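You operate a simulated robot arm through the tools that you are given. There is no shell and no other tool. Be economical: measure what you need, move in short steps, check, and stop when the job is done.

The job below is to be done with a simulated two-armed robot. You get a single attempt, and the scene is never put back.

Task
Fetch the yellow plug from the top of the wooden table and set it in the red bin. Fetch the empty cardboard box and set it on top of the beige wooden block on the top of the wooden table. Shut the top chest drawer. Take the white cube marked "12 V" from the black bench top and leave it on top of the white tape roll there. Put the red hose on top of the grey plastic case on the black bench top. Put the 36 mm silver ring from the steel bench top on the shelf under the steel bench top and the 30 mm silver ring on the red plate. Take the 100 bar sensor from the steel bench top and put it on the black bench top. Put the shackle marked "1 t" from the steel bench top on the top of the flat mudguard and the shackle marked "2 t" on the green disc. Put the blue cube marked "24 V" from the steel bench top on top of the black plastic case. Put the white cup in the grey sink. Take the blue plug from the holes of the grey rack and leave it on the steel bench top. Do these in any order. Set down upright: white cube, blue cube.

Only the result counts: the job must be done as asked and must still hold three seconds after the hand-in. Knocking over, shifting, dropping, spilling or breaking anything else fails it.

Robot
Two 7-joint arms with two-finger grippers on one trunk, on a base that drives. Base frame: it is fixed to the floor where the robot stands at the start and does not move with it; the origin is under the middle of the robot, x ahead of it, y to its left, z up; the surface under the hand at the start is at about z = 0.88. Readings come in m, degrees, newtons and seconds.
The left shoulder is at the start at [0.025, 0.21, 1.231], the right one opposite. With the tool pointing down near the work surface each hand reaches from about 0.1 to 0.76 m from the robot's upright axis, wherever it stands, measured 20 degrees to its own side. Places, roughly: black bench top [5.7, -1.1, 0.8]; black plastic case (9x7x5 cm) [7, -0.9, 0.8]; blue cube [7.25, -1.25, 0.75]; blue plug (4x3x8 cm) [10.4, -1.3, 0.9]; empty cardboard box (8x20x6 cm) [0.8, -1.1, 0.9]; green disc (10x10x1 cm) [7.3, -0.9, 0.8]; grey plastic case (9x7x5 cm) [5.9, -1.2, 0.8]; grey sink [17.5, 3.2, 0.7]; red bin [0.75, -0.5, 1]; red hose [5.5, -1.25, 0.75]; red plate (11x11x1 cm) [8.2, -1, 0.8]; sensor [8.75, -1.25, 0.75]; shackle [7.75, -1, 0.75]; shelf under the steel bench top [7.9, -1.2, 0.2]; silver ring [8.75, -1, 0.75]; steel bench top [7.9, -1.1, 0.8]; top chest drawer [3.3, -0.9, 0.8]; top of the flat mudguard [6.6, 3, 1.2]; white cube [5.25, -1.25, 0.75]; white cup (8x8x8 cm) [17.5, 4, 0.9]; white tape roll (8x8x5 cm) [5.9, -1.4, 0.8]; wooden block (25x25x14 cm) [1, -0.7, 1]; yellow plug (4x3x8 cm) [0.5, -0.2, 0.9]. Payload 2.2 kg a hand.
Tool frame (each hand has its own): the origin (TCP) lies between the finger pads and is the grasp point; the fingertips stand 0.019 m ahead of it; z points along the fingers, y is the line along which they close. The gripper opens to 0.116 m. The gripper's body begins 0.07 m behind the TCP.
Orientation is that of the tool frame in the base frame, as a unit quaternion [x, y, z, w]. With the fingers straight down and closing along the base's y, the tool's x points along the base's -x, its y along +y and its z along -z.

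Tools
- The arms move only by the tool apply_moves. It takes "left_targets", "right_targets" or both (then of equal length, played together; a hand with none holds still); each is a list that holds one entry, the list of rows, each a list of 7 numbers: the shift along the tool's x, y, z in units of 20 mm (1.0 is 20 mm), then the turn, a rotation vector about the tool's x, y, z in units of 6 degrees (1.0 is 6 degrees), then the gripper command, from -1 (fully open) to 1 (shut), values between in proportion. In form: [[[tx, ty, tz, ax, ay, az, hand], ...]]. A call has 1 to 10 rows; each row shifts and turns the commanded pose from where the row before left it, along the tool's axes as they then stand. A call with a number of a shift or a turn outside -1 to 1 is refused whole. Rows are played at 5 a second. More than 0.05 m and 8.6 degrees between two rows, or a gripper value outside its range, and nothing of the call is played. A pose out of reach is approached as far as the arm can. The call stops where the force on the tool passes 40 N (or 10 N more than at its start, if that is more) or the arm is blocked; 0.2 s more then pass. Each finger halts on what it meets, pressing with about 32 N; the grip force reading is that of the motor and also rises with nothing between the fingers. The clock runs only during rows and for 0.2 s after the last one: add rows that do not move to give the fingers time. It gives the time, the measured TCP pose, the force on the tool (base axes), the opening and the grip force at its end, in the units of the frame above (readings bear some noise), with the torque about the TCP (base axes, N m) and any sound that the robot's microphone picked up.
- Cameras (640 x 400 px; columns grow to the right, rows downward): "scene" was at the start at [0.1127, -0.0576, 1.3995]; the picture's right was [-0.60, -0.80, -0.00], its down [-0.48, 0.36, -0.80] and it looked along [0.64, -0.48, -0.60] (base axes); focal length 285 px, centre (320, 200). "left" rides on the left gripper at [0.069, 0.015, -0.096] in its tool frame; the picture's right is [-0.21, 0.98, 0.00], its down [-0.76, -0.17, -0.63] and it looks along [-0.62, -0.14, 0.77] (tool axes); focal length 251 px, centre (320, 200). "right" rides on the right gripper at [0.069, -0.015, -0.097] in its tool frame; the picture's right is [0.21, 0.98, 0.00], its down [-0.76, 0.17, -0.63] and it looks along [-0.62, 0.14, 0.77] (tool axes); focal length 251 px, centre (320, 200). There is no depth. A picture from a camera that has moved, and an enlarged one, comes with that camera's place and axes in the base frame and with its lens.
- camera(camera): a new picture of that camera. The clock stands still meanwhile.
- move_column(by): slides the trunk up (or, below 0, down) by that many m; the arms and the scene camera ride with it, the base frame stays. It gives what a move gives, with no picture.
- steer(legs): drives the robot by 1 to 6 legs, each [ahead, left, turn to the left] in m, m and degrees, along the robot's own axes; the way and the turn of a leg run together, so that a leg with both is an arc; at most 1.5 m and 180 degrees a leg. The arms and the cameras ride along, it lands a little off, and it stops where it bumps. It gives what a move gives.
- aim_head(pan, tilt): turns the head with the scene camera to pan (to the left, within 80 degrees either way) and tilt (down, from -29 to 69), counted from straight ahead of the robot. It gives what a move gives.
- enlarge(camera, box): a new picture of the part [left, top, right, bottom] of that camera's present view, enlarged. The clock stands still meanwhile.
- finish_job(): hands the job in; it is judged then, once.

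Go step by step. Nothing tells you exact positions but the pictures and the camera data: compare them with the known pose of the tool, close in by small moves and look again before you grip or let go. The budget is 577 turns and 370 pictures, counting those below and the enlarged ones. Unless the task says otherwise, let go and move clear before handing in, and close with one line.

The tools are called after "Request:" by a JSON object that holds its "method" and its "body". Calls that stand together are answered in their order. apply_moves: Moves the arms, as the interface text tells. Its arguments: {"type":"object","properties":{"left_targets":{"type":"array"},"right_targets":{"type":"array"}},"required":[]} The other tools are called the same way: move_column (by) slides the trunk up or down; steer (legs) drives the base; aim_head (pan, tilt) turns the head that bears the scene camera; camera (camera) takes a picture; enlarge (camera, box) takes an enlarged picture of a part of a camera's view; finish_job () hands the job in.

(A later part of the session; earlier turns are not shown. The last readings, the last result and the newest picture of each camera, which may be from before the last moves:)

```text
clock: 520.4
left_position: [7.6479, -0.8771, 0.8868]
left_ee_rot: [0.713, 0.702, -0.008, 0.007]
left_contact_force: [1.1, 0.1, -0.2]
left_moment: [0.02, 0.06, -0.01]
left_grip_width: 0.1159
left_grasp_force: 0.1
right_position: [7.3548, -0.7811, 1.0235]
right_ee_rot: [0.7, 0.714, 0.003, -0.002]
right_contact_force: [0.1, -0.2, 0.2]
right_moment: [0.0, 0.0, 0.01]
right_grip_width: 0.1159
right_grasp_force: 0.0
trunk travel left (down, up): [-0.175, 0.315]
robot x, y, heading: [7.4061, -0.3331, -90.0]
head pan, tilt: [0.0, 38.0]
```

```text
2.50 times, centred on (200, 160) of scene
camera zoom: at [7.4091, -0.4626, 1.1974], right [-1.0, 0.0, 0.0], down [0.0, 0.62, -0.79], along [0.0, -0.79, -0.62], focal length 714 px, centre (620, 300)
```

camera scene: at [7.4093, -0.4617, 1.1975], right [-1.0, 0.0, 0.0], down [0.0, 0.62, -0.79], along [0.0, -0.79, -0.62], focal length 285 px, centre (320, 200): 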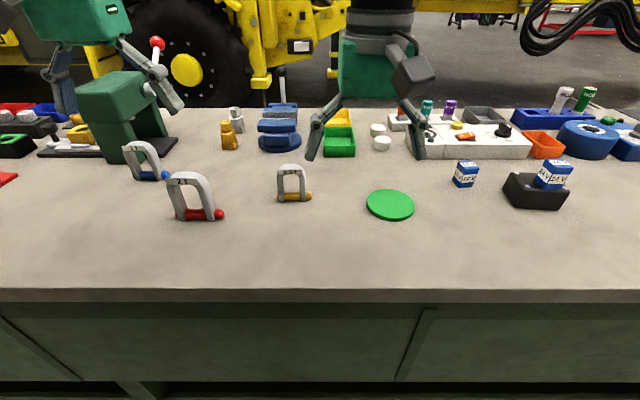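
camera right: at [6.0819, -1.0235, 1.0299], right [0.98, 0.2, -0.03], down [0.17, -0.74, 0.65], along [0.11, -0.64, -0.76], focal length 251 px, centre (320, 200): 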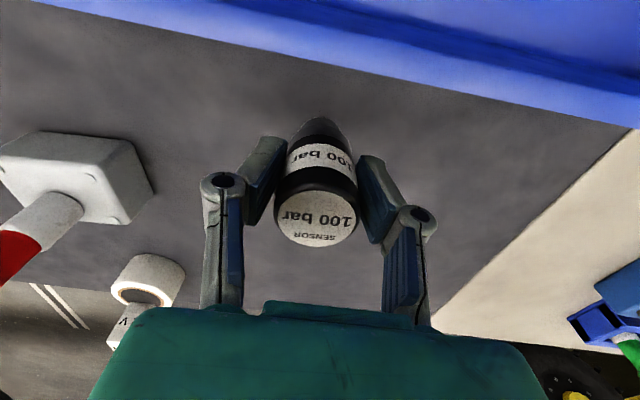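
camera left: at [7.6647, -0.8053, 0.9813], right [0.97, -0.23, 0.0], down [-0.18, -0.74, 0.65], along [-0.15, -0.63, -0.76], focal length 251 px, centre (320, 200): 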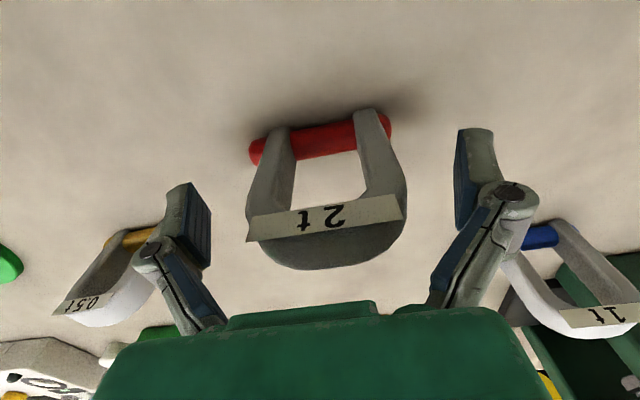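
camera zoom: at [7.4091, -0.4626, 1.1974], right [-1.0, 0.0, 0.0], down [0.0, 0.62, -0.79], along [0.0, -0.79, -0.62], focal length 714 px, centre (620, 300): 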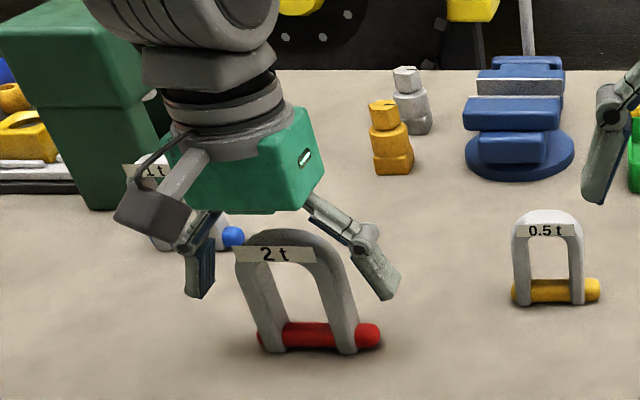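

Request:
{"method": "apply_moves", "body": {"left_targets": [[[0, 0, 0.2, 0, 0, 0, -0.7], [0, 0, 0, 0, 0, 0, -0.4], [0, 0, 0, 0, 0, 0, -0.1], [0, 0, 0, 0, 0, 0, 0.3], [0, 0, 0, 0, 0, 0, 1], [0, 0, 0, 0, 0, 0, 1]]]}}

Request:
{"method": "camera", "body": {"camera": "left"}}

```text
clock: 521.8
left_position: [7.6487, -0.8788, 0.8838]
left_ee_rot: [0.713, 0.702, -0.008, 0.006]
left_contact_force: [5.6, -2.7, 12.8]
left_moment: [0.04, -0.56, -0.09]
left_grip_width: 0.0755
left_grasp_force: 31.6
right_position: [7.3549, -0.7812, 1.0234]
right_ee_rot: [0.7, 0.714, 0.003, -0.003]
right_contact_force: [-0.2, -0.5, 0.3]
right_moment: [0.04, 0.0, -0.02]
right_grip_width: 0.1158
right_grasp_force: 0.0
trunk travel left (down, up): [-0.175, 0.315]
robot x, y, heading: [7.4073, -0.3337, -89.7]
head pan, tilt: [0.0, 38.0]
```

```text
183 pictures are left
camera left: at [7.6659, -0.8061, 0.9783], right [0.97, -0.23, 0.0], down [-0.18, -0.74, 0.65], along [-0.15, -0.63, -0.76], focal length 251 px, centre (320, 200)
```

left: 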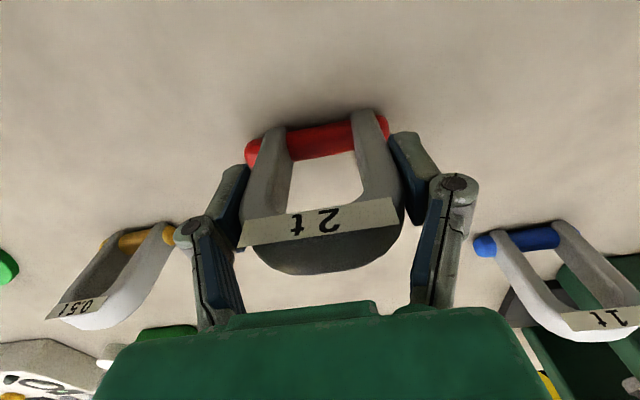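

Request:
{"method": "apply_moves", "body": {"left_targets": [[[0, 0, -0.5, 0, 0, 0, 1], [0, 0, -1, 0, 0, 0, 1], [0, 0, -1, 0, 0, 0, 1], [0, 0, -1, 0, 0, 0, 1], [0, 0, -1, 0, 0, 0, 1], [0, 0, -1, 0, 0, 0, 1], [0, 0, -1, 0, 0, 0, 1], [0, 0, -1, 0, 0, 0, 1], [0, 0, -1, 0, 0, 0, 1]]]}}

Request:
{"method": "steer", "body": {"legs": [[0, -0.4, 0]]}}

Request:
{"method": "apply_moves", "body": {"left_targets": [[[0, 0, 0, 0, 0, 0, 1], [0, 0, 0, 0, 0, 0, 1], [0, 0, 0, 0, 0, 0, 1], [0, 0, 0, 0, 0, 0, 1]]]}}

Request:
{"method": "camera", "body": {"camera": "left"}}

Request:
{"method": "camera", "body": {"camera": "scene"}}

```text
clock: 523.8
left_position: [7.6473, -0.8742, 1.0537]
left_ee_rot: [0.713, 0.701, -0.008, 0.006]
left_contact_force: [-0.4, -0.7, -5.8]
left_moment: [-0.02, -0.03, 0.01]
left_grip_width: 0.0744
left_grasp_force: 32.4
right_position: [7.3547, -0.7812, 1.0237]
right_ee_rot: [0.7, 0.714, 0.004, -0.003]
right_contact_force: [-0.5, 0.2, -0.2]
right_moment: [0.0, -0.02, 0.01]
right_grip_width: 0.116
right_grasp_force: 0.1
trunk travel left (down, up): [-0.175, 0.315]
robot x, y, heading: [7.4058, -0.3341, -89.8]
head pan, tilt: [0.0, 38.0]
```

```text
clock: 526.3
left_position: [7.2397, -0.8759, 1.0538]
left_ee_rot: [0.712, 0.702, -0.007, 0.007]
left_contact_force: [-0.2, 0.0, -5.8]
left_moment: [0.04, -0.01, 0.01]
left_grip_width: 0.0742
left_grasp_force: 31.8
right_position: [6.946, -0.7837, 1.0245]
right_ee_rot: [0.7, 0.714, 0.004, -0.002]
right_contact_force: [-0.5, 0.3, -1.2]
right_moment: [-0.02, -0.01, 0.01]
right_grip_width: 0.1159
right_grasp_force: 0.1
trunk travel left (down, up): [-0.175, 0.315]
robot x, y, heading: [6.9984, -0.3364, -89.9]
head pan, tilt: [0.0, 38.0]
```

```text
clock: 527.3
left_position: [7.2413, -0.8721, 1.0543]
left_ee_rot: [0.712, 0.702, -0.009, 0.007]
left_contact_force: [0.1, -0.1, -5.9]
left_moment: [0.0, -0.01, 0.03]
left_grip_width: 0.0742
left_grasp_force: 31.8
right_position: [6.9481, -0.7815, 1.0242]
right_ee_rot: [0.7, 0.714, 0.002, -0.001]
right_contact_force: [0.8, -0.3, -0.3]
right_moment: [-0.01, 0.02, 0.0]
right_grip_width: 0.1159
right_grasp_force: 0.0
trunk travel left (down, up): [-0.175, 0.315]
robot x, y, heading: [7.0024, -0.3338, -89.8]
head pan, tilt: [0.0, 38.0]
```

```text
182 pictures are left
camera left: at [7.2586, -0.8005, 1.1494], right [0.97, -0.23, 0.0], down [-0.17, -0.74, 0.65], along [-0.15, -0.63, -0.76], focal length 251 px, centre (320, 200)
```

left: 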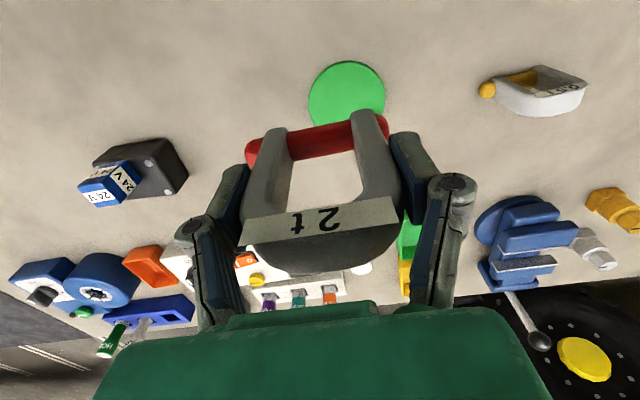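

```text
181 pictures are left
camera scene: at [7.0021, -0.4648, 1.1972], right [-1.0, -0.01, 0.0], down [0.0, 0.62, -0.79], along [0.0, -0.79, -0.62], focal length 285 px, centre (320, 200)
```

scene: 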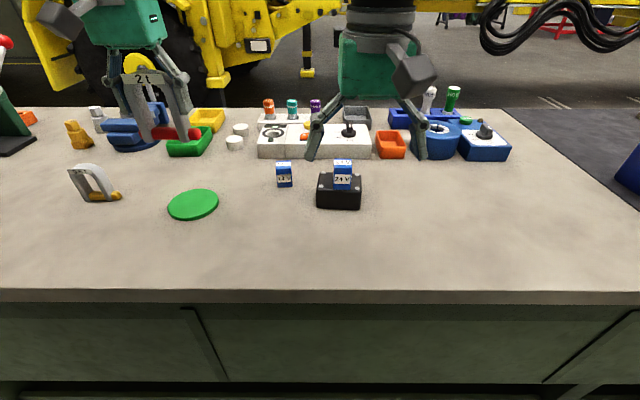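

Disc centre is about (7.26, -0.903). I move over it and lower.

Request:
{"method": "apply_moves", "body": {"left_targets": [[[-0.85, 0.5, 0, 0, 0, 0, 1], [-0.8, 0.45, 0.4, 0, 0, 0, 1], [0, 0, 0.9, 0, 0, 0, 1], [0, 0, 0.9, 0, 0, 0, 1], [0, 0, 0.9, 0, 0, 0, 1], [0, 0, 0.9, 0, 0, 0, 1], [0, 0, 0.9, 0, 0, 0, 1], [0, 0, 0.9, 0, 0, 0, 1], [0, 0, 0.7, 0, 0, 0, 1], [0, 0, 0, 0, 0, 0, 1]]]}}

Request:
{"method": "camera", "body": {"camera": "left"}}

Request:
{"method": "enlarge", "body": {"camera": "scene", "box": [100, 90, 280, 240]}}

```text
clock: 529.5
left_position: [7.258, -0.9085, 0.9262]
left_ee_rot: [0.712, 0.702, -0.008, 0.007]
left_contact_force: [-0.9, 0.2, -5.0]
left_moment: [0.0, -0.03, 0.02]
left_grip_width: 0.0739
left_grasp_force: 32.0
right_position: [6.9471, -0.7802, 1.0247]
right_ee_rot: [0.699, 0.715, 0.001, -0.001]
right_contact_force: [-0.3, 0.0, 0.1]
right_moment: [0.0, -0.01, 0.0]
right_grip_width: 0.1159
right_grasp_force: 0.2
trunk travel left (down, up): [-0.175, 0.315]
robot x, y, heading: [7.002, -0.3335, -89.6]
head pan, tilt: [0.0, 38.0]
```

```text
180 pictures are left
camera left: at [7.2749, -0.8361, 1.0207], right [0.97, -0.23, 0.0], down [-0.18, -0.74, 0.65], along [-0.15, -0.63, -0.76], focal length 251 px, centre (320, 200)
```

left: 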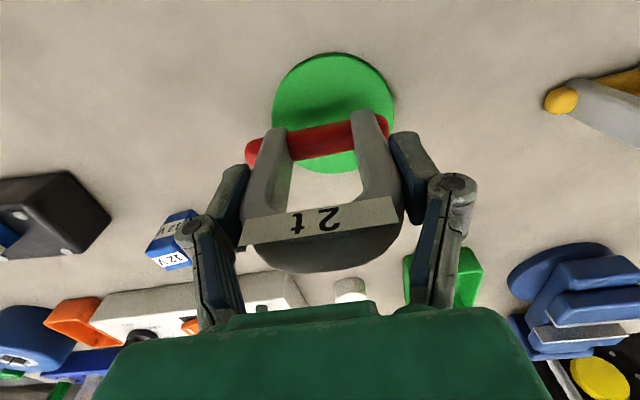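

```text
2.67 times, centred on (190, 165) of scene
camera zoom: at [7.0011, -0.4649, 1.1972], right [-1.0, -0.01, 0.0], down [0.0, 0.62, -0.79], along [0.0, -0.79, -0.62], focal length 761 px, centre (667, 293)
```

zoom: 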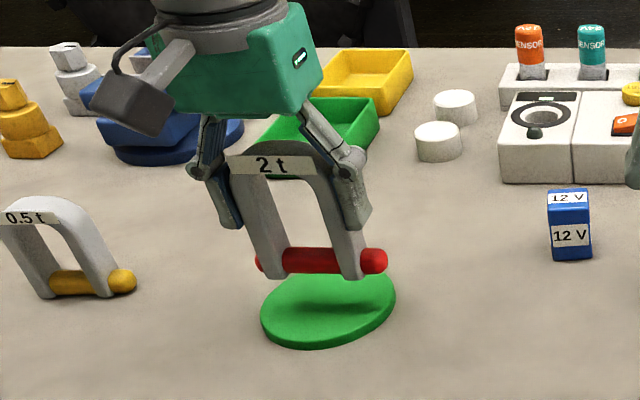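

Request:
{"method": "apply_moves", "body": {"left_targets": [[[0, 0.2, 0.5, 0, 0, 0, 1], [0, 0, 0.5, 0, 0, 0, 1], [0, 0, 0.2, 0, 0, 0, 1], [0, 0, 0.2, 0, 0, 0, 1], [0, 0, 0.15, 0, 0, 0, 1], [0, 0, 0, 0, 0, 0, 1]]]}}

```text
clock: 530.9
left_position: [7.2623, -0.9091, 0.8959]
left_ee_rot: [0.712, 0.702, -0.008, 0.007]
left_contact_force: [0.6, -0.5, -5.4]
left_moment: [0.02, -0.03, 0.03]
left_grip_width: 0.0741
left_grasp_force: 31.7
right_position: [6.9471, -0.7805, 1.0262]
right_ee_rot: [0.699, 0.715, 0.002, -0.001]
right_contact_force: [-0.2, -0.5, 0.5]
right_moment: [0.0, -0.02, 0.03]
right_grip_width: 0.1161
right_grasp_force: 0.1
trunk travel left (down, up): [-0.175, 0.315]
robot x, y, heading: [7.0003, -0.3361, -89.7]
head pan, tilt: [0.0, 38.0]
```

Request:
{"method": "apply_moves", "body": {"left_targets": [[[0, 0, 0.12, 0, 0, 0, 1], [0, 0, 0.12, 0, 0, 0, 1], [0, 0, 0.12, 0, 0, 0, 1], [0, 0, 0, 0, 0, 0, 1]]]}}

Request:
{"method": "enlarge", "body": {"camera": "scene", "box": [120, 110, 260, 230]}}

```text
clock: 531.9
left_position: [7.2619, -0.9074, 0.8931]
left_ee_rot: [0.712, 0.702, -0.011, 0.01]
left_contact_force: [4.9, 2.5, 36.1]
left_moment: [0.47, -0.31, -0.01]
left_grip_width: 0.0743
left_grasp_force: 32.1
right_position: [6.9457, -0.778, 1.0257]
right_ee_rot: [0.7, 0.714, 0.001, 0.0]
right_contact_force: [-0.1, 0.1, -0.1]
right_moment: [0.03, 0.03, 0.0]
right_grip_width: 0.1162
right_grasp_force: 0.1
trunk travel left (down, up): [-0.175, 0.315]
robot x, y, heading: [6.9987, -0.3327, -89.7]
head pan, tilt: [0.0, 38.0]
```

```text
3.33 times, centred on (190, 170) of scene
camera zoom: at [6.9994, -0.4593, 1.1984], right [-1.0, -0.01, 0.0], down [0.0, 0.62, -0.79], along [0.0, -0.79, -0.62], focal length 951 px, centre (753, 300)
```

zoom: 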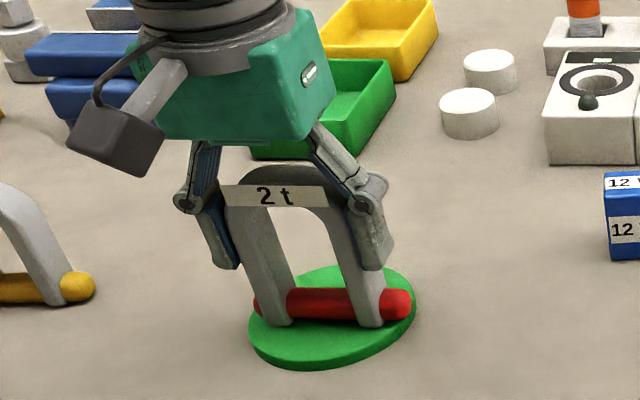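

On the disc. I ease off, release and rise.

Request:
{"method": "apply_moves", "body": {"left_targets": [[[0, 0, -0.13, 0, 0, 0, 1], [0, 0, 0, 0, 0, 0, 0.0], [0, 0, 0, 0, 0, 0, -0.4], [0, 0, 0, 0, 0, 0, -0.7], [0, 0, 0, 0, 0, 0, -1], [0, 0, -0.5, 0, 0, 0, -1], [0, 0, -1, 0, 0, 0, -1], [0, 0, -1, 0, 0, 0, -1], [0, 0, -1, 0, 0, 0, -1], [0, 0, -1, 0, 0, 0, -1]]]}}

Request:
{"method": "apply_moves", "body": {"left_targets": [[[0, 0, -1, 0, 0, 0, -1], [0, 0, -1, 0, 0, 0, -1], [0, 0, -1, 0, 0, 0, -1]]]}}

Request:
{"method": "camera", "body": {"camera": "left"}}

Request:
{"method": "camera", "body": {"camera": "scene"}}

```text
clock: 534.1
left_position: [7.2629, -0.907, 0.9807]
left_ee_rot: [0.712, 0.702, -0.008, 0.007]
left_contact_force: [0.7, 0.5, 0.0]
left_moment: [-0.02, -0.03, 0.01]
left_grip_width: 0.116
left_grasp_force: 0.0
right_position: [6.9457, -0.7807, 1.0268]
right_ee_rot: [0.7, 0.714, 0.002, -0.002]
right_contact_force: [-1.0, 0.1, 0.6]
right_moment: [-0.04, 0.0, 0.01]
right_grip_width: 0.1159
right_grasp_force: 0.0
trunk travel left (down, up): [-0.175, 0.315]
robot x, y, heading: [7.0021, -0.3353, -89.5]
head pan, tilt: [0.0, 38.0]
```

```text
clock: 534.9
left_position: [7.2627, -0.9071, 1.041]
left_ee_rot: [0.712, 0.702, -0.008, 0.007]
left_contact_force: [-0.4, 0.0, -0.1]
left_moment: [-0.01, 0.0, -0.01]
left_grip_width: 0.116
left_grasp_force: 0.0
right_position: [6.9474, -0.7794, 1.0262]
right_ee_rot: [0.7, 0.715, 0.002, -0.002]
right_contact_force: [0.4, 0.6, 0.1]
right_moment: [0.0, -0.01, 0.03]
right_grip_width: 0.116
right_grasp_force: 0.1
trunk travel left (down, up): [-0.175, 0.315]
robot x, y, heading: [6.9986, -0.335, -89.5]
head pan, tilt: [0.0, 38.0]
```

```text
177 pictures are left
camera left: at [7.2807, -0.834, 1.1363], right [0.97, -0.23, 0.0], down [-0.18, -0.74, 0.65], along [-0.15, -0.63, -0.76], focal length 251 px, centre (320, 200)
```

left: 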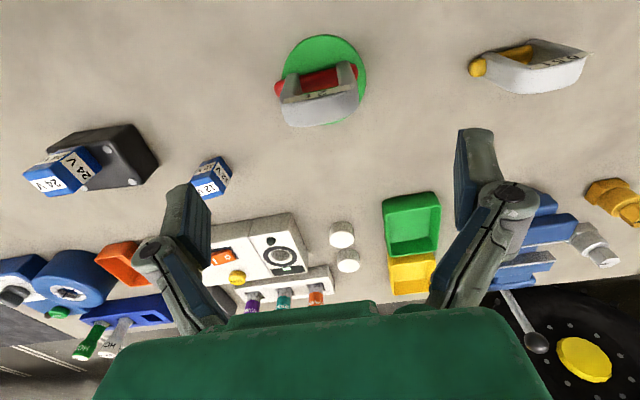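

```text
176 pictures are left
camera scene: at [7.0007, -0.4638, 1.1974], right [-1.0, -0.01, 0.0], down [0.0, 0.62, -0.79], along [0.0, -0.79, -0.62], focal length 285 px, centre (320, 200)
```

scene: 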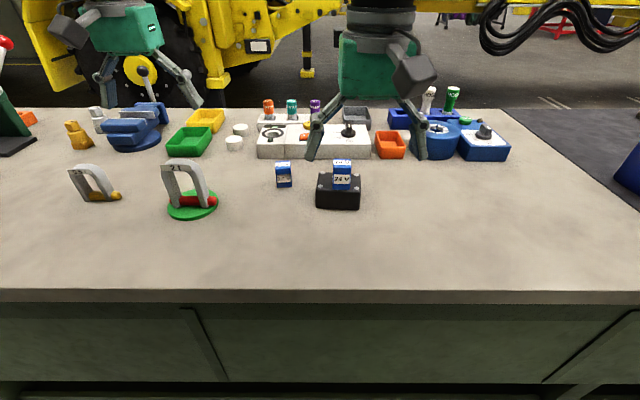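

The "2 t" shackle stands on the disc. Now the "1 t" shackle at about (7.80, -0.99).

Request:
{"method": "steer", "body": {"legs": [[0, 0.54, -0.5]]}}

Request:
{"method": "apply_moves", "body": {"left_targets": [[[0, 0, 0, 0, 0, 0, -0.7], [0, 0, 0, 0, 0, 0, -0.7], [0, 0, 0, 0, 0, 0, -0.7]]]}}

Request:
{"method": "camera", "body": {"camera": "left"}}

Request:
{"method": "camera", "body": {"camera": "scene"}}

```text
clock: 538.0
left_position: [7.7946, -0.9039, 1.0421]
left_ee_rot: [0.711, 0.703, -0.007, 0.008]
left_contact_force: [-0.8, -0.1, 0.5]
left_moment: [-0.05, -0.02, -0.03]
left_grip_width: 0.1159
left_grasp_force: 0.0
right_position: [7.4781, -0.7765, 1.0254]
right_ee_rot: [0.699, 0.715, 0.004, 0.0]
right_contact_force: [-0.7, 0.2, 0.6]
right_moment: [0.02, -0.02, -0.01]
right_grip_width: 0.116
right_grasp_force: 0.1
trunk travel left (down, up): [-0.175, 0.315]
robot x, y, heading: [7.5345, -0.3321, -89.7]
head pan, tilt: [0.0, 38.0]
```

```text
clock: 538.8
left_position: [7.7955, -0.8992, 1.0452]
left_ee_rot: [0.712, 0.702, -0.009, 0.01]
left_contact_force: [-1.1, -0.2, -0.1]
left_moment: [-0.01, -0.04, -0.02]
left_grip_width: 0.0986
left_grasp_force: 0.0
right_position: [7.4782, -0.775, 1.0273]
right_ee_rot: [0.699, 0.715, 0.001, 0.001]
right_contact_force: [0.0, 0.6, 0.7]
right_moment: [0.02, -0.01, -0.05]
right_grip_width: 0.1161
right_grasp_force: 0.1
trunk travel left (down, up): [-0.175, 0.315]
robot x, y, heading: [7.5344, -0.3334, -89.8]
head pan, tilt: [0.0, 38.0]
```

```text
175 pictures are left
camera left: at [7.8116, -0.8279, 1.1387], right [0.97, -0.23, 0.01], down [-0.18, -0.74, 0.65], along [-0.14, -0.64, -0.76], focal length 251 px, centre (320, 200)
```

left: 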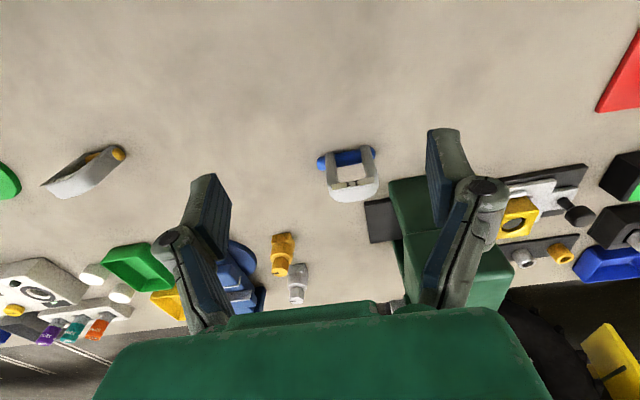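

```text
174 pictures are left
camera scene: at [7.5299, -0.461, 1.1974], right [-1.0, -0.01, 0.0], down [0.0, 0.62, -0.79], along [0.01, -0.79, -0.62], focal length 285 px, centre (320, 200)
```

scene: 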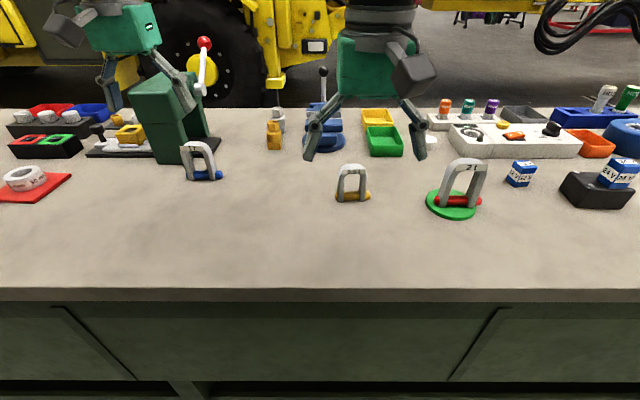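

"1 t" shackle at (7.808, -1.01). I move in slightly and descend around it.

Request:
{"method": "steer", "body": {"legs": [[0.035, 0, 0]]}}

Request:
{"method": "apply_moves", "body": {"left_targets": [[[-0.7, 0.2, 0, 0, 0, 0, -0.75], [-0.7, 0.2, 0, 0, 0, 0, -0.75], [-0.7, 0.2, 0.3, 0, 0, 0, -0.75], [-0.7, 0, 0.5, 0, 0, 0, -0.75], [-0.7, 0, 0.7, 0, 0, 0, -0.75], [-0.3, 0, 0.8, 0, 0, 0, -0.75], [0, 0, 0.8, 0, 0, 0, -0.75], [0, 0, 0, 0, 0, 0, -0.75], [0, 0, 0, 0, 0, 0, -0.75]]]}}

Request:
{"method": "camera", "body": {"camera": "left"}}

```text
clock: 539.7
left_position: [7.7969, -0.9365, 1.0434]
left_ee_rot: [0.712, 0.703, -0.009, 0.009]
left_contact_force: [0.6, -0.4, 0.0]
left_moment: [0.06, -0.01, 0.01]
left_grip_width: 0.0986
left_grasp_force: 0.0
right_position: [7.4807, -0.8093, 1.0264]
right_ee_rot: [0.699, 0.715, 0.002, 0.001]
right_contact_force: [-0.5, -0.2, 0.3]
right_moment: [0.06, -0.02, 0.0]
right_grip_width: 0.1157
right_grasp_force: 0.1
trunk travel left (down, up): [-0.175, 0.315]
robot x, y, heading: [7.5373, -0.3677, -89.3]
head pan, tilt: [0.0, 38.0]
```

```text
clock: 541.7
left_position: [7.8111, -1.0116, 0.9828]
left_ee_rot: [0.712, 0.702, -0.011, 0.008]
left_contact_force: [0.0, 0.3, 0.5]
left_moment: [-0.02, -0.02, -0.01]
left_grip_width: 0.1013
left_grasp_force: 0.0
right_position: [7.4856, -0.8086, 1.0273]
right_ee_rot: [0.699, 0.715, -0.001, -0.001]
right_contact_force: [1.2, -0.4, -0.6]
right_moment: [0.03, 0.01, 0.04]
right_grip_width: 0.1157
right_grasp_force: 0.2
trunk travel left (down, up): [-0.175, 0.315]
robot x, y, heading: [7.535, -0.3656, -89.4]
head pan, tilt: [0.0, 38.0]
```

```text
173 pictures are left
camera left: at [7.8286, -0.9391, 1.078], right [0.97, -0.23, 0.0], down [-0.17, -0.74, 0.65], along [-0.15, -0.64, -0.76], focal length 251 px, centre (320, 200)
```

left: 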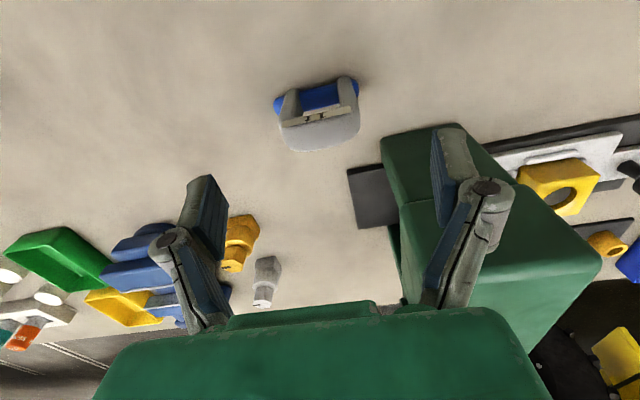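

Request:
{"method": "apply_moves", "body": {"left_targets": [[[-0.2, -0.1, 0.8, 0, 0, 0, -0.75], [0, 0, 0.8, 0, 0, 0, -0.75], [0, 0, 0.8, 0, 0, 0, -0.75], [0, 0, 0.8, 0, 0, 0, -0.75], [0, 0, 0.8, 0, 0, 0, -0.75], [0, 0, 0.8, 0, 0, 0, -0.75], [0, 0, 0.2, 0, 0, 0, -0.75], [0, 0, 0, 0, 0, 0, -0.75]]]}}

Request:
{"method": "camera", "body": {"camera": "left"}}

```text
clock: 543.5
left_position: [7.8091, -1.0187, 0.8833]
left_ee_rot: [0.712, 0.702, -0.011, 0.009]
left_contact_force: [-0.4, -0.3, -0.1]
left_moment: [0.02, -0.02, 0.01]
left_grip_width: 0.1016
left_grasp_force: 0.1
right_position: [7.4839, -0.808, 1.0276]
right_ee_rot: [0.699, 0.715, 0.0, 0.0]
right_contact_force: [0.6, 0.8, -0.8]
right_moment: [0.0, -0.02, 0.0]
right_grip_width: 0.1159
right_grasp_force: 0.1
trunk travel left (down, up): [-0.175, 0.315]
robot x, y, heading: [7.5332, -0.3677, -89.8]
head pan, tilt: [0.0, 38.0]
```

```text
172 pictures are left
camera left: at [7.8257, -0.9457, 0.9777], right [0.97, -0.23, 0.0], down [-0.17, -0.74, 0.65], along [-0.15, -0.64, -0.76], focal length 251 px, centre (320, 200)
```

left: 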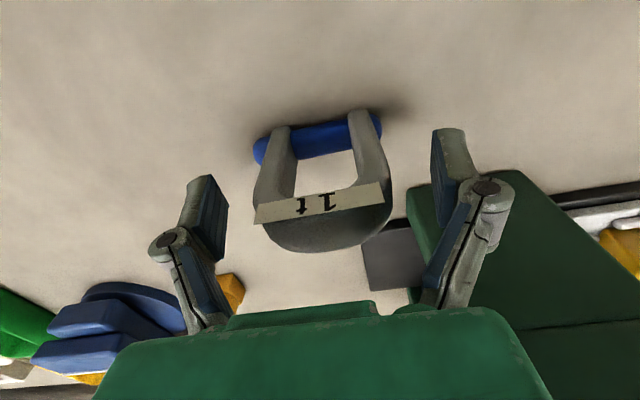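

Request:
{"method": "apply_moves", "body": {"left_targets": [[[0, 0, 0.1, 0, 0, 0, -0.4], [0, 0, 0, 0, 0, 0, -0.1], [0, 0, 0, 0, 0, 0, 0.3], [0, 0, 0, 0, 0, 0, 1], [0, 0, 0, 0, 0, 0, 1], [0, 0, -0.5, 0, 0, 0, 1], [0, 0, -1, 0, 0, 0, 1], [0, 0, -1, 0, 0, 0, 1], [0, 0, -1, 0, 0, 0, 1], [0, 0, -1, 0, 0, 0, 1]]]}}

Request:
{"method": "apply_moves", "body": {"left_targets": [[[0.5, 0, -1, 0, 0, 0, 1], [1, 0, -1, 0, 0, 0, 1], [1, 0, -1, 0, 0, 0, 1], [1, 0, -1, 0, 0, 0, 1], [1, 0, -1, 0, 0, 0, 1], [1, 0, 0, 0, 0, 0, 1], [1, 0, 0, 0, 0, 0, 1], [1, 0, 0, 0, 0, 0, 1], [1, 0, 0, 0, 0, 0, 1]]]}}

Request:
{"method": "camera", "body": {"camera": "left"}}

```text
clock: 545.7
left_position: [7.8089, -1.0144, 0.9701]
left_ee_rot: [0.711, 0.703, -0.011, 0.008]
left_contact_force: [-0.7, 1.4, -4.0]
left_moment: [0.02, -0.04, -0.02]
left_grip_width: 0.0628
left_grasp_force: 31.7
right_position: [7.4837, -0.8072, 1.0286]
right_ee_rot: [0.699, 0.715, 0.0, 0.0]
right_contact_force: [0.1, -0.1, 0.4]
right_moment: [0.0, -0.03, -0.02]
right_grip_width: 0.1162
right_grasp_force: 0.0
trunk travel left (down, up): [-0.175, 0.315]
robot x, y, heading: [7.5337, -0.3666, -89.6]
head pan, tilt: [0.0, 38.0]
```

```text
clock: 547.7
left_position: [7.8119, -0.841, 1.0657]
left_ee_rot: [0.712, 0.702, -0.011, 0.01]
left_contact_force: [-0.1, -0.8, -4.0]
left_moment: [0.0, 0.02, 0.02]
left_grip_width: 0.0626
left_grasp_force: 32.2
right_position: [7.4842, -0.8068, 1.0292]
right_ee_rot: [0.699, 0.715, 0.0, 0.0]
right_contact_force: [-1.1, -0.4, 0.5]
right_moment: [0.0, -0.02, 0.01]
right_grip_width: 0.1162
right_grasp_force: 0.0
trunk travel left (down, up): [-0.175, 0.315]
robot x, y, heading: [7.5356, -0.3692, -89.4]
head pan, tilt: [0.0, 38.0]
```

```text
171 pictures are left
camera left: at [7.8283, -0.769, 1.1607], right [0.97, -0.23, 0.0], down [-0.17, -0.74, 0.65], along [-0.15, -0.64, -0.76], focal length 251 px, centre (320, 200)
```

left: 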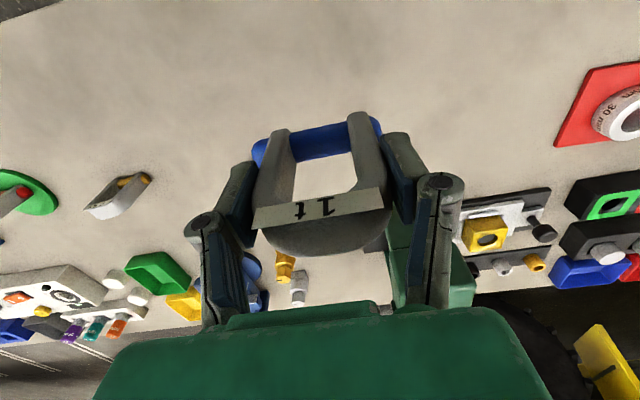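

"1 t" shackle held. The mudguard is on the far side of the conveyor; I go back along the aisle to its left end and look.

Request:
{"method": "steer", "body": {"legs": [[-0.16, 0, -0.5], [0, -1.5, 0], [0, -1.5, 0], [0, -0.1, 0]]}}

Request:
{"method": "aim_head", "body": {"pan": 80, "tilt": 25}}

Request:
{"method": "camera", "body": {"camera": "scene"}}

```text
clock: 563.9
left_position: [4.757, -0.6812, 1.0511]
left_ee_rot: [0.71, 0.704, -0.024, -0.008]
left_contact_force: [4.1, 0.7, -4.4]
left_moment: [0.03, 0.24, 0.02]
left_grip_width: 0.063
left_grasp_force: 32.6
right_position: [4.4272, -0.6434, 1.0277]
right_ee_rot: [0.698, 0.716, -0.014, -0.015]
right_contact_force: [3.6, 0.3, -0.2]
right_moment: [0.03, 0.19, 0.02]
right_grip_width: 0.116
right_grasp_force: 0.1
trunk travel left (down, up): [-0.175, 0.315]
robot x, y, heading: [4.4375, -0.2014, -89.7]
head pan, tilt: [0.0, 38.0]
```

```text
clock: 565.5
left_position: [4.7426, -0.6739, 1.0606]
left_ee_rot: [0.709, 0.705, -0.017, 0.0]
left_contact_force: [2.1, 0.8, -5.5]
left_moment: [0.03, 0.15, 0.03]
left_grip_width: 0.0626
left_grasp_force: 32.5
right_position: [4.4136, -0.6384, 1.0273]
right_ee_rot: [0.697, 0.717, -0.008, -0.007]
right_contact_force: [1.2, 0.1, -1.1]
right_moment: [-0.02, 0.15, 0.02]
right_grip_width: 0.1159
right_grasp_force: 0.0
trunk travel left (down, up): [-0.175, 0.315]
robot x, y, heading: [4.4432, -0.201, -89.5]
head pan, tilt: [80.0, 25.0]
```

```text
170 pictures are left
camera scene: at [4.5422, -0.2593, 1.2173], right [-0.17, -0.99, 0.0], down [-0.42, 0.08, -0.9], along [0.89, -0.15, -0.43], focal length 285 px, centre (320, 200)
```

scene: 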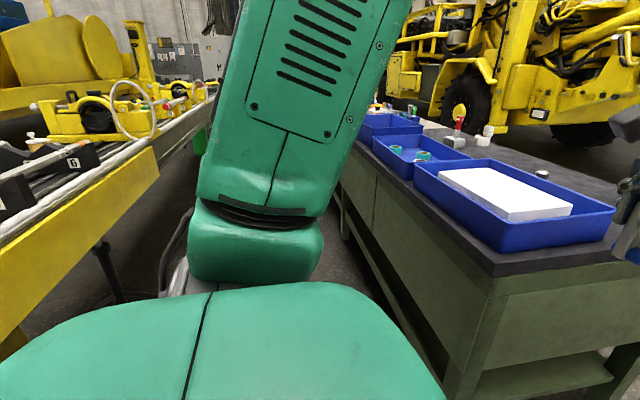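

Request:
{"method": "steer", "body": {"legs": [[-0.8, 0, 0], [0, -0.4, 0], [0, 0, 120]]}}

Request:
{"method": "aim_head", "body": {"pan": 15, "tilt": 18}}

Request:
{"method": "camera", "body": {"camera": "scene"}}

```text
clock: 576.8
left_position: [4.3218, 1.0379, 1.0744]
left_ee_rot: [-0.257, 0.966, 0.015, 0.01]
left_contact_force: [1.0, -1.8, -2.7]
left_moment: [0.09, 0.11, -0.03]
left_grip_width: 0.0628
left_grasp_force: 32.0
right_position: [4.4572, 0.7391, 1.0268]
right_ee_rot: [-0.273, 0.962, 0.014, -0.003]
right_contact_force: [0.3, -1.3, 0.5]
right_moment: [0.14, 0.07, -0.02]
right_grip_width: 0.1161
right_grasp_force: 0.2
trunk travel left (down, up): [-0.175, 0.315]
robot x, y, heading: [4.043, 0.5838, 30.6]
head pan, tilt: [80.0, 25.0]
```

```text
clock: 578.2
left_position: [4.2949, 1.0764, 1.0652]
left_ee_rot: [-0.259, 0.966, -0.003, 0.016]
left_contact_force: [-0.7, 2.7, -4.6]
left_moment: [-0.11, -0.08, -0.01]
left_grip_width: 0.0626
left_grasp_force: 31.7
right_position: [4.4319, 0.776, 1.0305]
right_ee_rot: [-0.276, 0.961, -0.005, 0.005]
right_contact_force: [-1.1, 1.7, 0.2]
right_moment: [-0.12, -0.1, 0.0]
right_grip_width: 0.1162
right_grasp_force: 0.1
trunk travel left (down, up): [-0.175, 0.315]
robot x, y, heading: [4.0359, 0.5865, 31.0]
head pan, tilt: [15.0, 18.0]
```

```text
169 pictures are left
camera scene: at [4.1234, 0.7024, 1.2279], right [0.72, -0.69, 0.02], down [-0.21, -0.24, -0.95], along [0.66, 0.68, -0.32], focal length 285 px, centre (320, 200)
```

scene: 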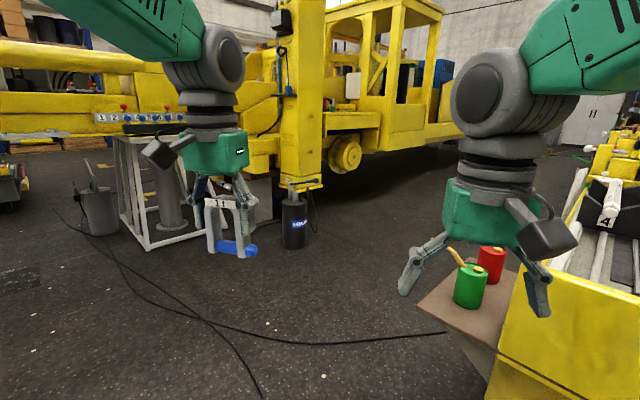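

Request:
{"method": "enlarge", "body": {"camera": "scene", "box": [230, 40, 470, 230]}}

```text
2.11 times, centred on (350, 135) of scene
camera zoom: at [4.1234, 0.7024, 1.2279], right [0.72, -0.69, 0.02], down [-0.21, -0.24, -0.95], along [0.66, 0.68, -0.32], focal length 601 px, centre (257, 337)
```

zoom: 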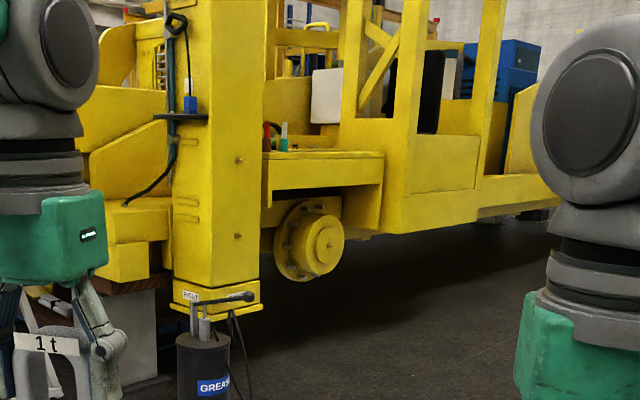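

The flat mudguard is the yellow shelf over the wheel hub, right of the jack column. I turn to face +y, advance, and strafe right in front of it.

Request:
{"method": "steer", "body": {"legs": [[0, 0, 59], [1.0, 0, 0], [0, -1.25, 0], [0, -1.25, 0]]}}

Request:
{"method": "aim_head", "body": {"pan": 0, "tilt": 5}}

Request:
{"method": "camera", "body": {"camera": "scene"}}

```text
clock: 597.8
left_position: [6.2885, 2.0215, 1.0763]
left_ee_rot: [-0.684, 0.729, 0.022, 0.001]
left_contact_force: [2.8, 0.5, -4.3]
left_moment: [-0.07, 0.19, -0.03]
left_grip_width: 0.0628
left_grasp_force: 32.0
right_position: [6.6124, 1.9717, 1.0281]
right_ee_rot: [-0.698, 0.716, 0.013, -0.01]
right_contact_force: [1.7, -0.5, -0.1]
right_moment: [-0.02, 0.14, 0.01]
right_grip_width: 0.1156
right_grasp_force: 0.1
trunk travel left (down, up): [-0.175, 0.315]
robot x, y, heading: [6.5117, 1.5361, 88.0]
head pan, tilt: [15.0, 18.0]
```

```text
clock: 598.5
left_position: [6.2894, 2.0184, 1.0764]
left_ee_rot: [-0.683, 0.73, 0.021, 0.004]
left_contact_force: [1.2, 0.2, -4.1]
left_moment: [-0.02, 0.04, 0.0]
left_grip_width: 0.0627
left_grasp_force: 31.6
right_position: [6.6132, 1.9686, 1.0307]
right_ee_rot: [-0.697, 0.717, 0.013, -0.009]
right_contact_force: [1.0, -0.1, -0.5]
right_moment: [-0.02, 0.05, 0.0]
right_grip_width: 0.1159
right_grasp_force: 0.0
trunk travel left (down, up): [-0.175, 0.315]
robot x, y, heading: [6.5178, 1.5379, 87.7]
head pan, tilt: [0.0, 5.0]
```

```text
167 pictures are left
camera scene: at [6.5392, 1.6729, 1.25], right [1.0, -0.04, -0.02], down [-0.02, -0.09, -1.0], along [0.04, 1.0, -0.09], focal length 285 px, centre (320, 200)
```

scene: 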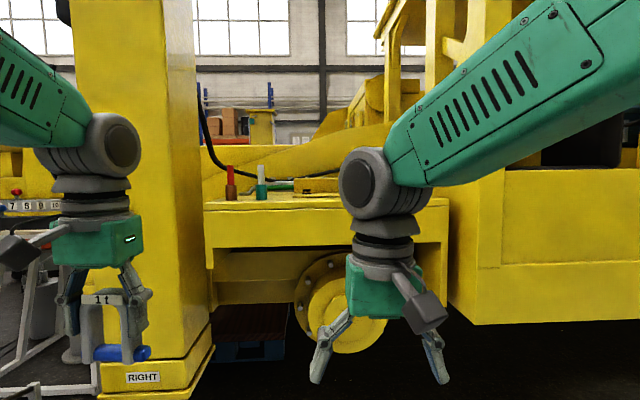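

I raise the column to see and reach the mudguard's top.

Request:
{"method": "move_column", "body": {"by": 0.27}}

Request:
{"method": "aim_head", "body": {"pan": 0, "tilt": 20}}

Request:
{"method": "camera", "body": {"camera": "scene"}}

```text
clock: 601.3
left_position: [6.2881, 2.0191, 1.3455]
left_ee_rot: [-0.683, 0.73, 0.02, 0.004]
left_contact_force: [1.7, -0.2, -3.7]
left_moment: [0.0, 0.08, -0.03]
left_grip_width: 0.0628
left_grasp_force: 32.3
right_position: [6.6104, 1.9685, 1.3008]
right_ee_rot: [-0.697, 0.716, 0.011, -0.006]
right_contact_force: [0.9, -0.8, -0.3]
right_moment: [-0.03, 0.01, 0.0]
right_grip_width: 0.1159
right_grasp_force: 0.1
trunk travel left (down, up): [-0.445, 0.045]
robot x, y, heading: [6.5151, 1.5355, 87.5]
head pan, tilt: [0.0, 5.0]
```

```text
clock: 602.0
left_position: [6.2909, 2.0192, 1.347]
left_ee_rot: [-0.683, 0.73, 0.021, 0.004]
left_contact_force: [-0.1, -0.3, -4.4]
left_moment: [-0.02, 0.05, 0.01]
left_grip_width: 0.0628
left_grasp_force: 32.2
right_position: [6.6142, 1.9687, 1.3011]
right_ee_rot: [-0.697, 0.717, 0.013, -0.007]
right_contact_force: [0.7, 0.2, 0.0]
right_moment: [-0.03, 0.03, -0.01]
right_grip_width: 0.1163
right_grasp_force: 0.0
trunk travel left (down, up): [-0.445, 0.045]
robot x, y, heading: [6.5148, 1.538, 87.4]
head pan, tilt: [0.0, 20.0]
```

```text
166 pictures are left
camera scene: at [6.5335, 1.6757, 1.4957], right [1.0, -0.04, -0.01], down [-0.02, -0.34, -0.94], along [0.04, 0.94, -0.34], focal length 285 px, centre (320, 200)
```

scene: 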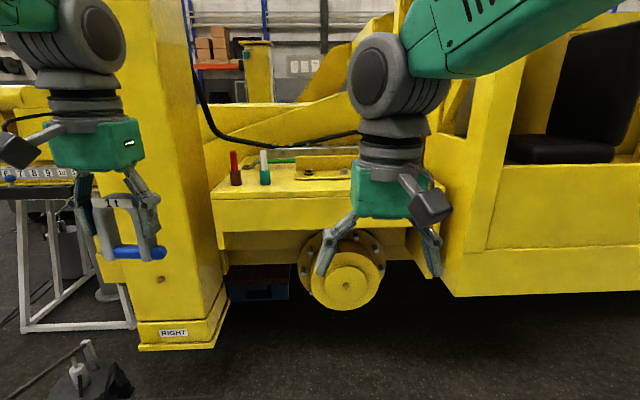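

Request:
{"method": "enlarge", "body": {"camera": "scene", "box": [200, 130, 460, 290]}}

```text
2.46 times, centred on (330, 210) of scene
camera zoom: at [6.5335, 1.6757, 1.4957], right [1.0, -0.04, -0.01], down [-0.02, -0.34, -0.94], along [0.04, 0.94, -0.34], focal length 702 px, centre (295, 175)
```

zoom: 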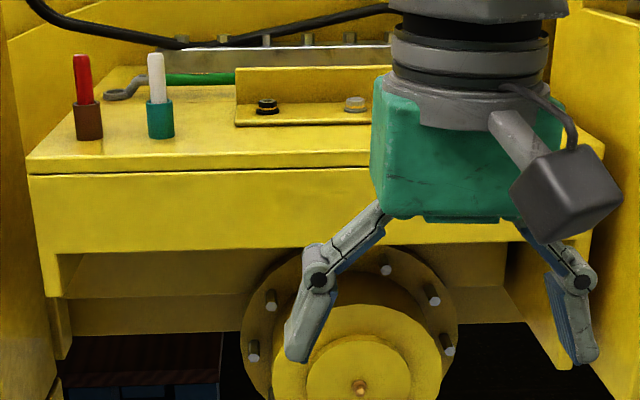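

The front strip of the mudguard is free between the edge and the bolted bracket. I move closer and align the left hand.

Request:
{"method": "steer", "body": {"legs": [[0.3, -0.22, 2.3]]}}

Request:
{"method": "aim_head", "body": {"pan": 5, "tilt": 30}}

Request:
{"method": "camera", "body": {"camera": "scene"}}

Request:
{"method": "camera", "body": {"camera": "left"}}

```text
clock: 604.4
left_position: [6.4146, 2.3003, 1.3331]
left_ee_rot: [-0.701, 0.713, 0.002, 0.022]
left_contact_force: [-2.6, 0.3, -4.0]
left_moment: [-0.03, -0.1, -0.01]
left_grip_width: 0.063
left_grasp_force: 32.7
right_position: [6.7415, 2.2622, 1.3031]
right_ee_rot: [0.714, -0.701, 0.006, -0.012]
right_contact_force: [-0.7, -0.5, -1.2]
right_moment: [0.02, -0.02, -0.01]
right_grip_width: 0.1162
right_grasp_force: 0.1
trunk travel left (down, up): [-0.445, 0.045]
robot x, y, heading: [6.7232, 1.8337, 90.0]
head pan, tilt: [0.0, 20.0]
```

```text
clock: 605.1
left_position: [6.4533, 2.3006, 1.3426]
left_ee_rot: [-0.701, 0.713, 0.013, 0.011]
left_contact_force: [0.6, 0.3, -4.0]
left_moment: [-0.04, 0.0, 0.0]
left_grip_width: 0.0628
left_grasp_force: 32.1
right_position: [6.7806, 2.2636, 1.3002]
right_ee_rot: [0.714, -0.7, -0.005, 0.001]
right_contact_force: [-0.7, -0.1, 0.9]
right_moment: [-0.03, 0.02, 0.03]
right_grip_width: 0.1161
right_grasp_force: 0.1
trunk travel left (down, up): [-0.445, 0.045]
robot x, y, heading: [6.718, 1.8298, 90.1]
head pan, tilt: [5.0, 30.0]
```

```text
164 pictures are left
camera scene: at [6.7338, 1.9668, 1.4795], right [1.0, 0.08, -0.02], down [0.03, -0.5, -0.86], along [-0.08, 0.86, -0.5], focal length 285 px, centre (320, 200)
```

scene: 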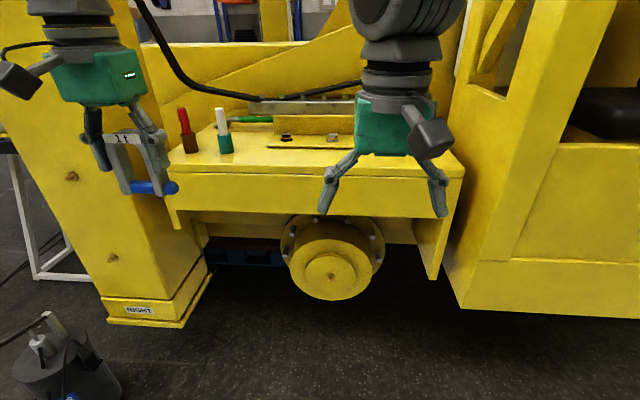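

```text
163 pictures are left
camera left: at [6.4381, 2.2297, 1.4361], right [-0.97, 0.23, 0.01], down [0.18, 0.73, 0.66], along [0.14, 0.64, -0.75], focal length 251 px, centre (320, 200)
```

left: 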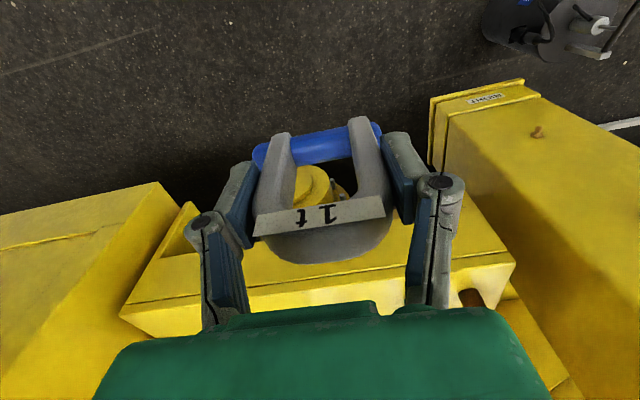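

Mudguard top is at z≈1.16, front edge y≈2.67; I aim for (6.60, 2.735). I drive in and shift the hand.

Request:
{"method": "steer", "body": {"legs": [[0.32, -0.04, 0]]}}

Request:
{"method": "apply_moves", "body": {"left_targets": [[[-0.5, -0.6, 0, 0, 0, 0, 1], [-0.5, -0.6, 0, 0, 0, 0, 1], [-0.5, -0.6, 0, 0, 0, 0, 1], [-0.5, -0.6, 0, 0, 0, 0, 1], [-0.5, -0.6, 0, 0, 0, 0, 1], [-0.5, -0.6, 0, 0, 0, 0, 1], [0, 0, 0, 0, 0, 0, 1], [0, 0, 0, 0, 0, 0, 1], [0, 0, 0, 0, 0, 0, 1], [0, 0, 0, 0, 0, 0, 1]]]}}

Request:
{"method": "aim_head", "body": {"pan": 5, "tilt": 38}}

Request:
{"method": "camera", "body": {"camera": "scene"}}

Request:
{"method": "camera", "body": {"camera": "left"}}

```text
clock: 607.2
left_position: [6.4294, 2.6126, 1.3331]
left_ee_rot: [-0.704, 0.71, 0.0, 0.027]
left_contact_force: [-3.0, -2.2, -3.6]
left_moment: [0.04, -0.2, 0.0]
left_grip_width: 0.0627
left_grasp_force: 32.2
right_position: [6.7591, 2.5766, 1.3047]
right_ee_rot: [0.715, -0.699, 0.007, -0.017]
right_contact_force: [-2.0, 0.1, -0.1]
right_moment: [0.01, -0.21, 0.02]
right_grip_width: 0.1158
right_grasp_force: 0.0
trunk travel left (down, up): [-0.445, 0.045]
robot x, y, heading: [6.7501, 2.1512, 90.3]
head pan, tilt: [5.0, 30.0]
```

```text
clock: 609.6
left_position: [6.6438, 2.6673, 1.3593]
left_ee_rot: [-0.7, 0.713, 0.036, -0.006]
left_contact_force: [4.7, -0.1, -2.6]
left_moment: [-0.02, 0.28, -0.03]
left_grip_width: 0.0627
left_grasp_force: 32.4
right_position: [6.8931, 2.5719, 1.3025]
right_ee_rot: [0.713, -0.7, -0.029, 0.018]
right_contact_force: [3.3, 0.8, -0.5]
right_moment: [0.04, 0.31, -0.03]
right_grip_width: 0.1159
right_grasp_force: 0.1
trunk travel left (down, up): [-0.445, 0.045]
robot x, y, heading: [6.7668, 2.1484, 90.0]
head pan, tilt: [5.0, 30.0]
stopped in row 10 (left hand): the arm was blocked; the commanded pose is now the measured one
```

```text
clock: 610.3
left_position: [6.5929, 2.6658, 1.3522]
left_ee_rot: [-0.702, 0.712, 0.023, 0.007]
left_contact_force: [-1.0, -0.2, -2.9]
left_moment: [-0.03, -0.04, 0.0]
left_grip_width: 0.0629
left_grasp_force: 31.7
right_position: [6.8432, 2.5723, 1.3049]
right_ee_rot: [0.715, -0.699, -0.017, 0.005]
right_contact_force: [-1.1, 0.1, 0.3]
right_moment: [-0.01, 0.01, -0.02]
right_grip_width: 0.1159
right_grasp_force: 0.1
trunk travel left (down, up): [-0.445, 0.045]
robot x, y, heading: [6.7607, 2.1506, 90.0]
head pan, tilt: [5.0, 38.0]
```

```text
162 pictures are left
camera scene: at [6.7216, 2.2812, 1.4665], right [1.0, 0.09, 0.02], down [0.07, -0.62, -0.78], along [-0.06, 0.78, -0.62], focal length 285 px, centre (320, 200)
```

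scene: 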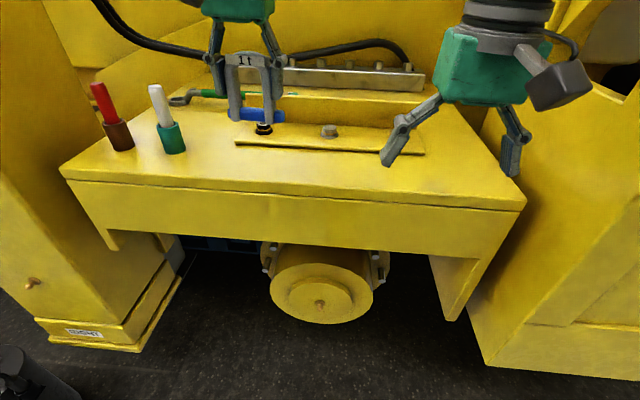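

```text
161 pictures are left
camera left: at [6.5802, 2.595, 1.4462], right [-0.97, 0.23, 0.03], down [0.19, 0.73, 0.66], along [0.13, 0.65, -0.75], focal length 251 px, centre (320, 200)
```

left: 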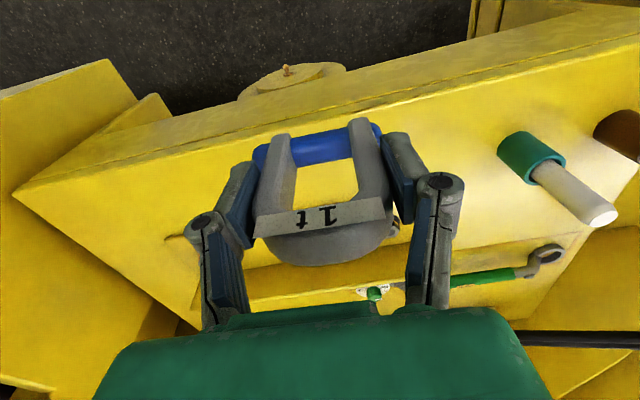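

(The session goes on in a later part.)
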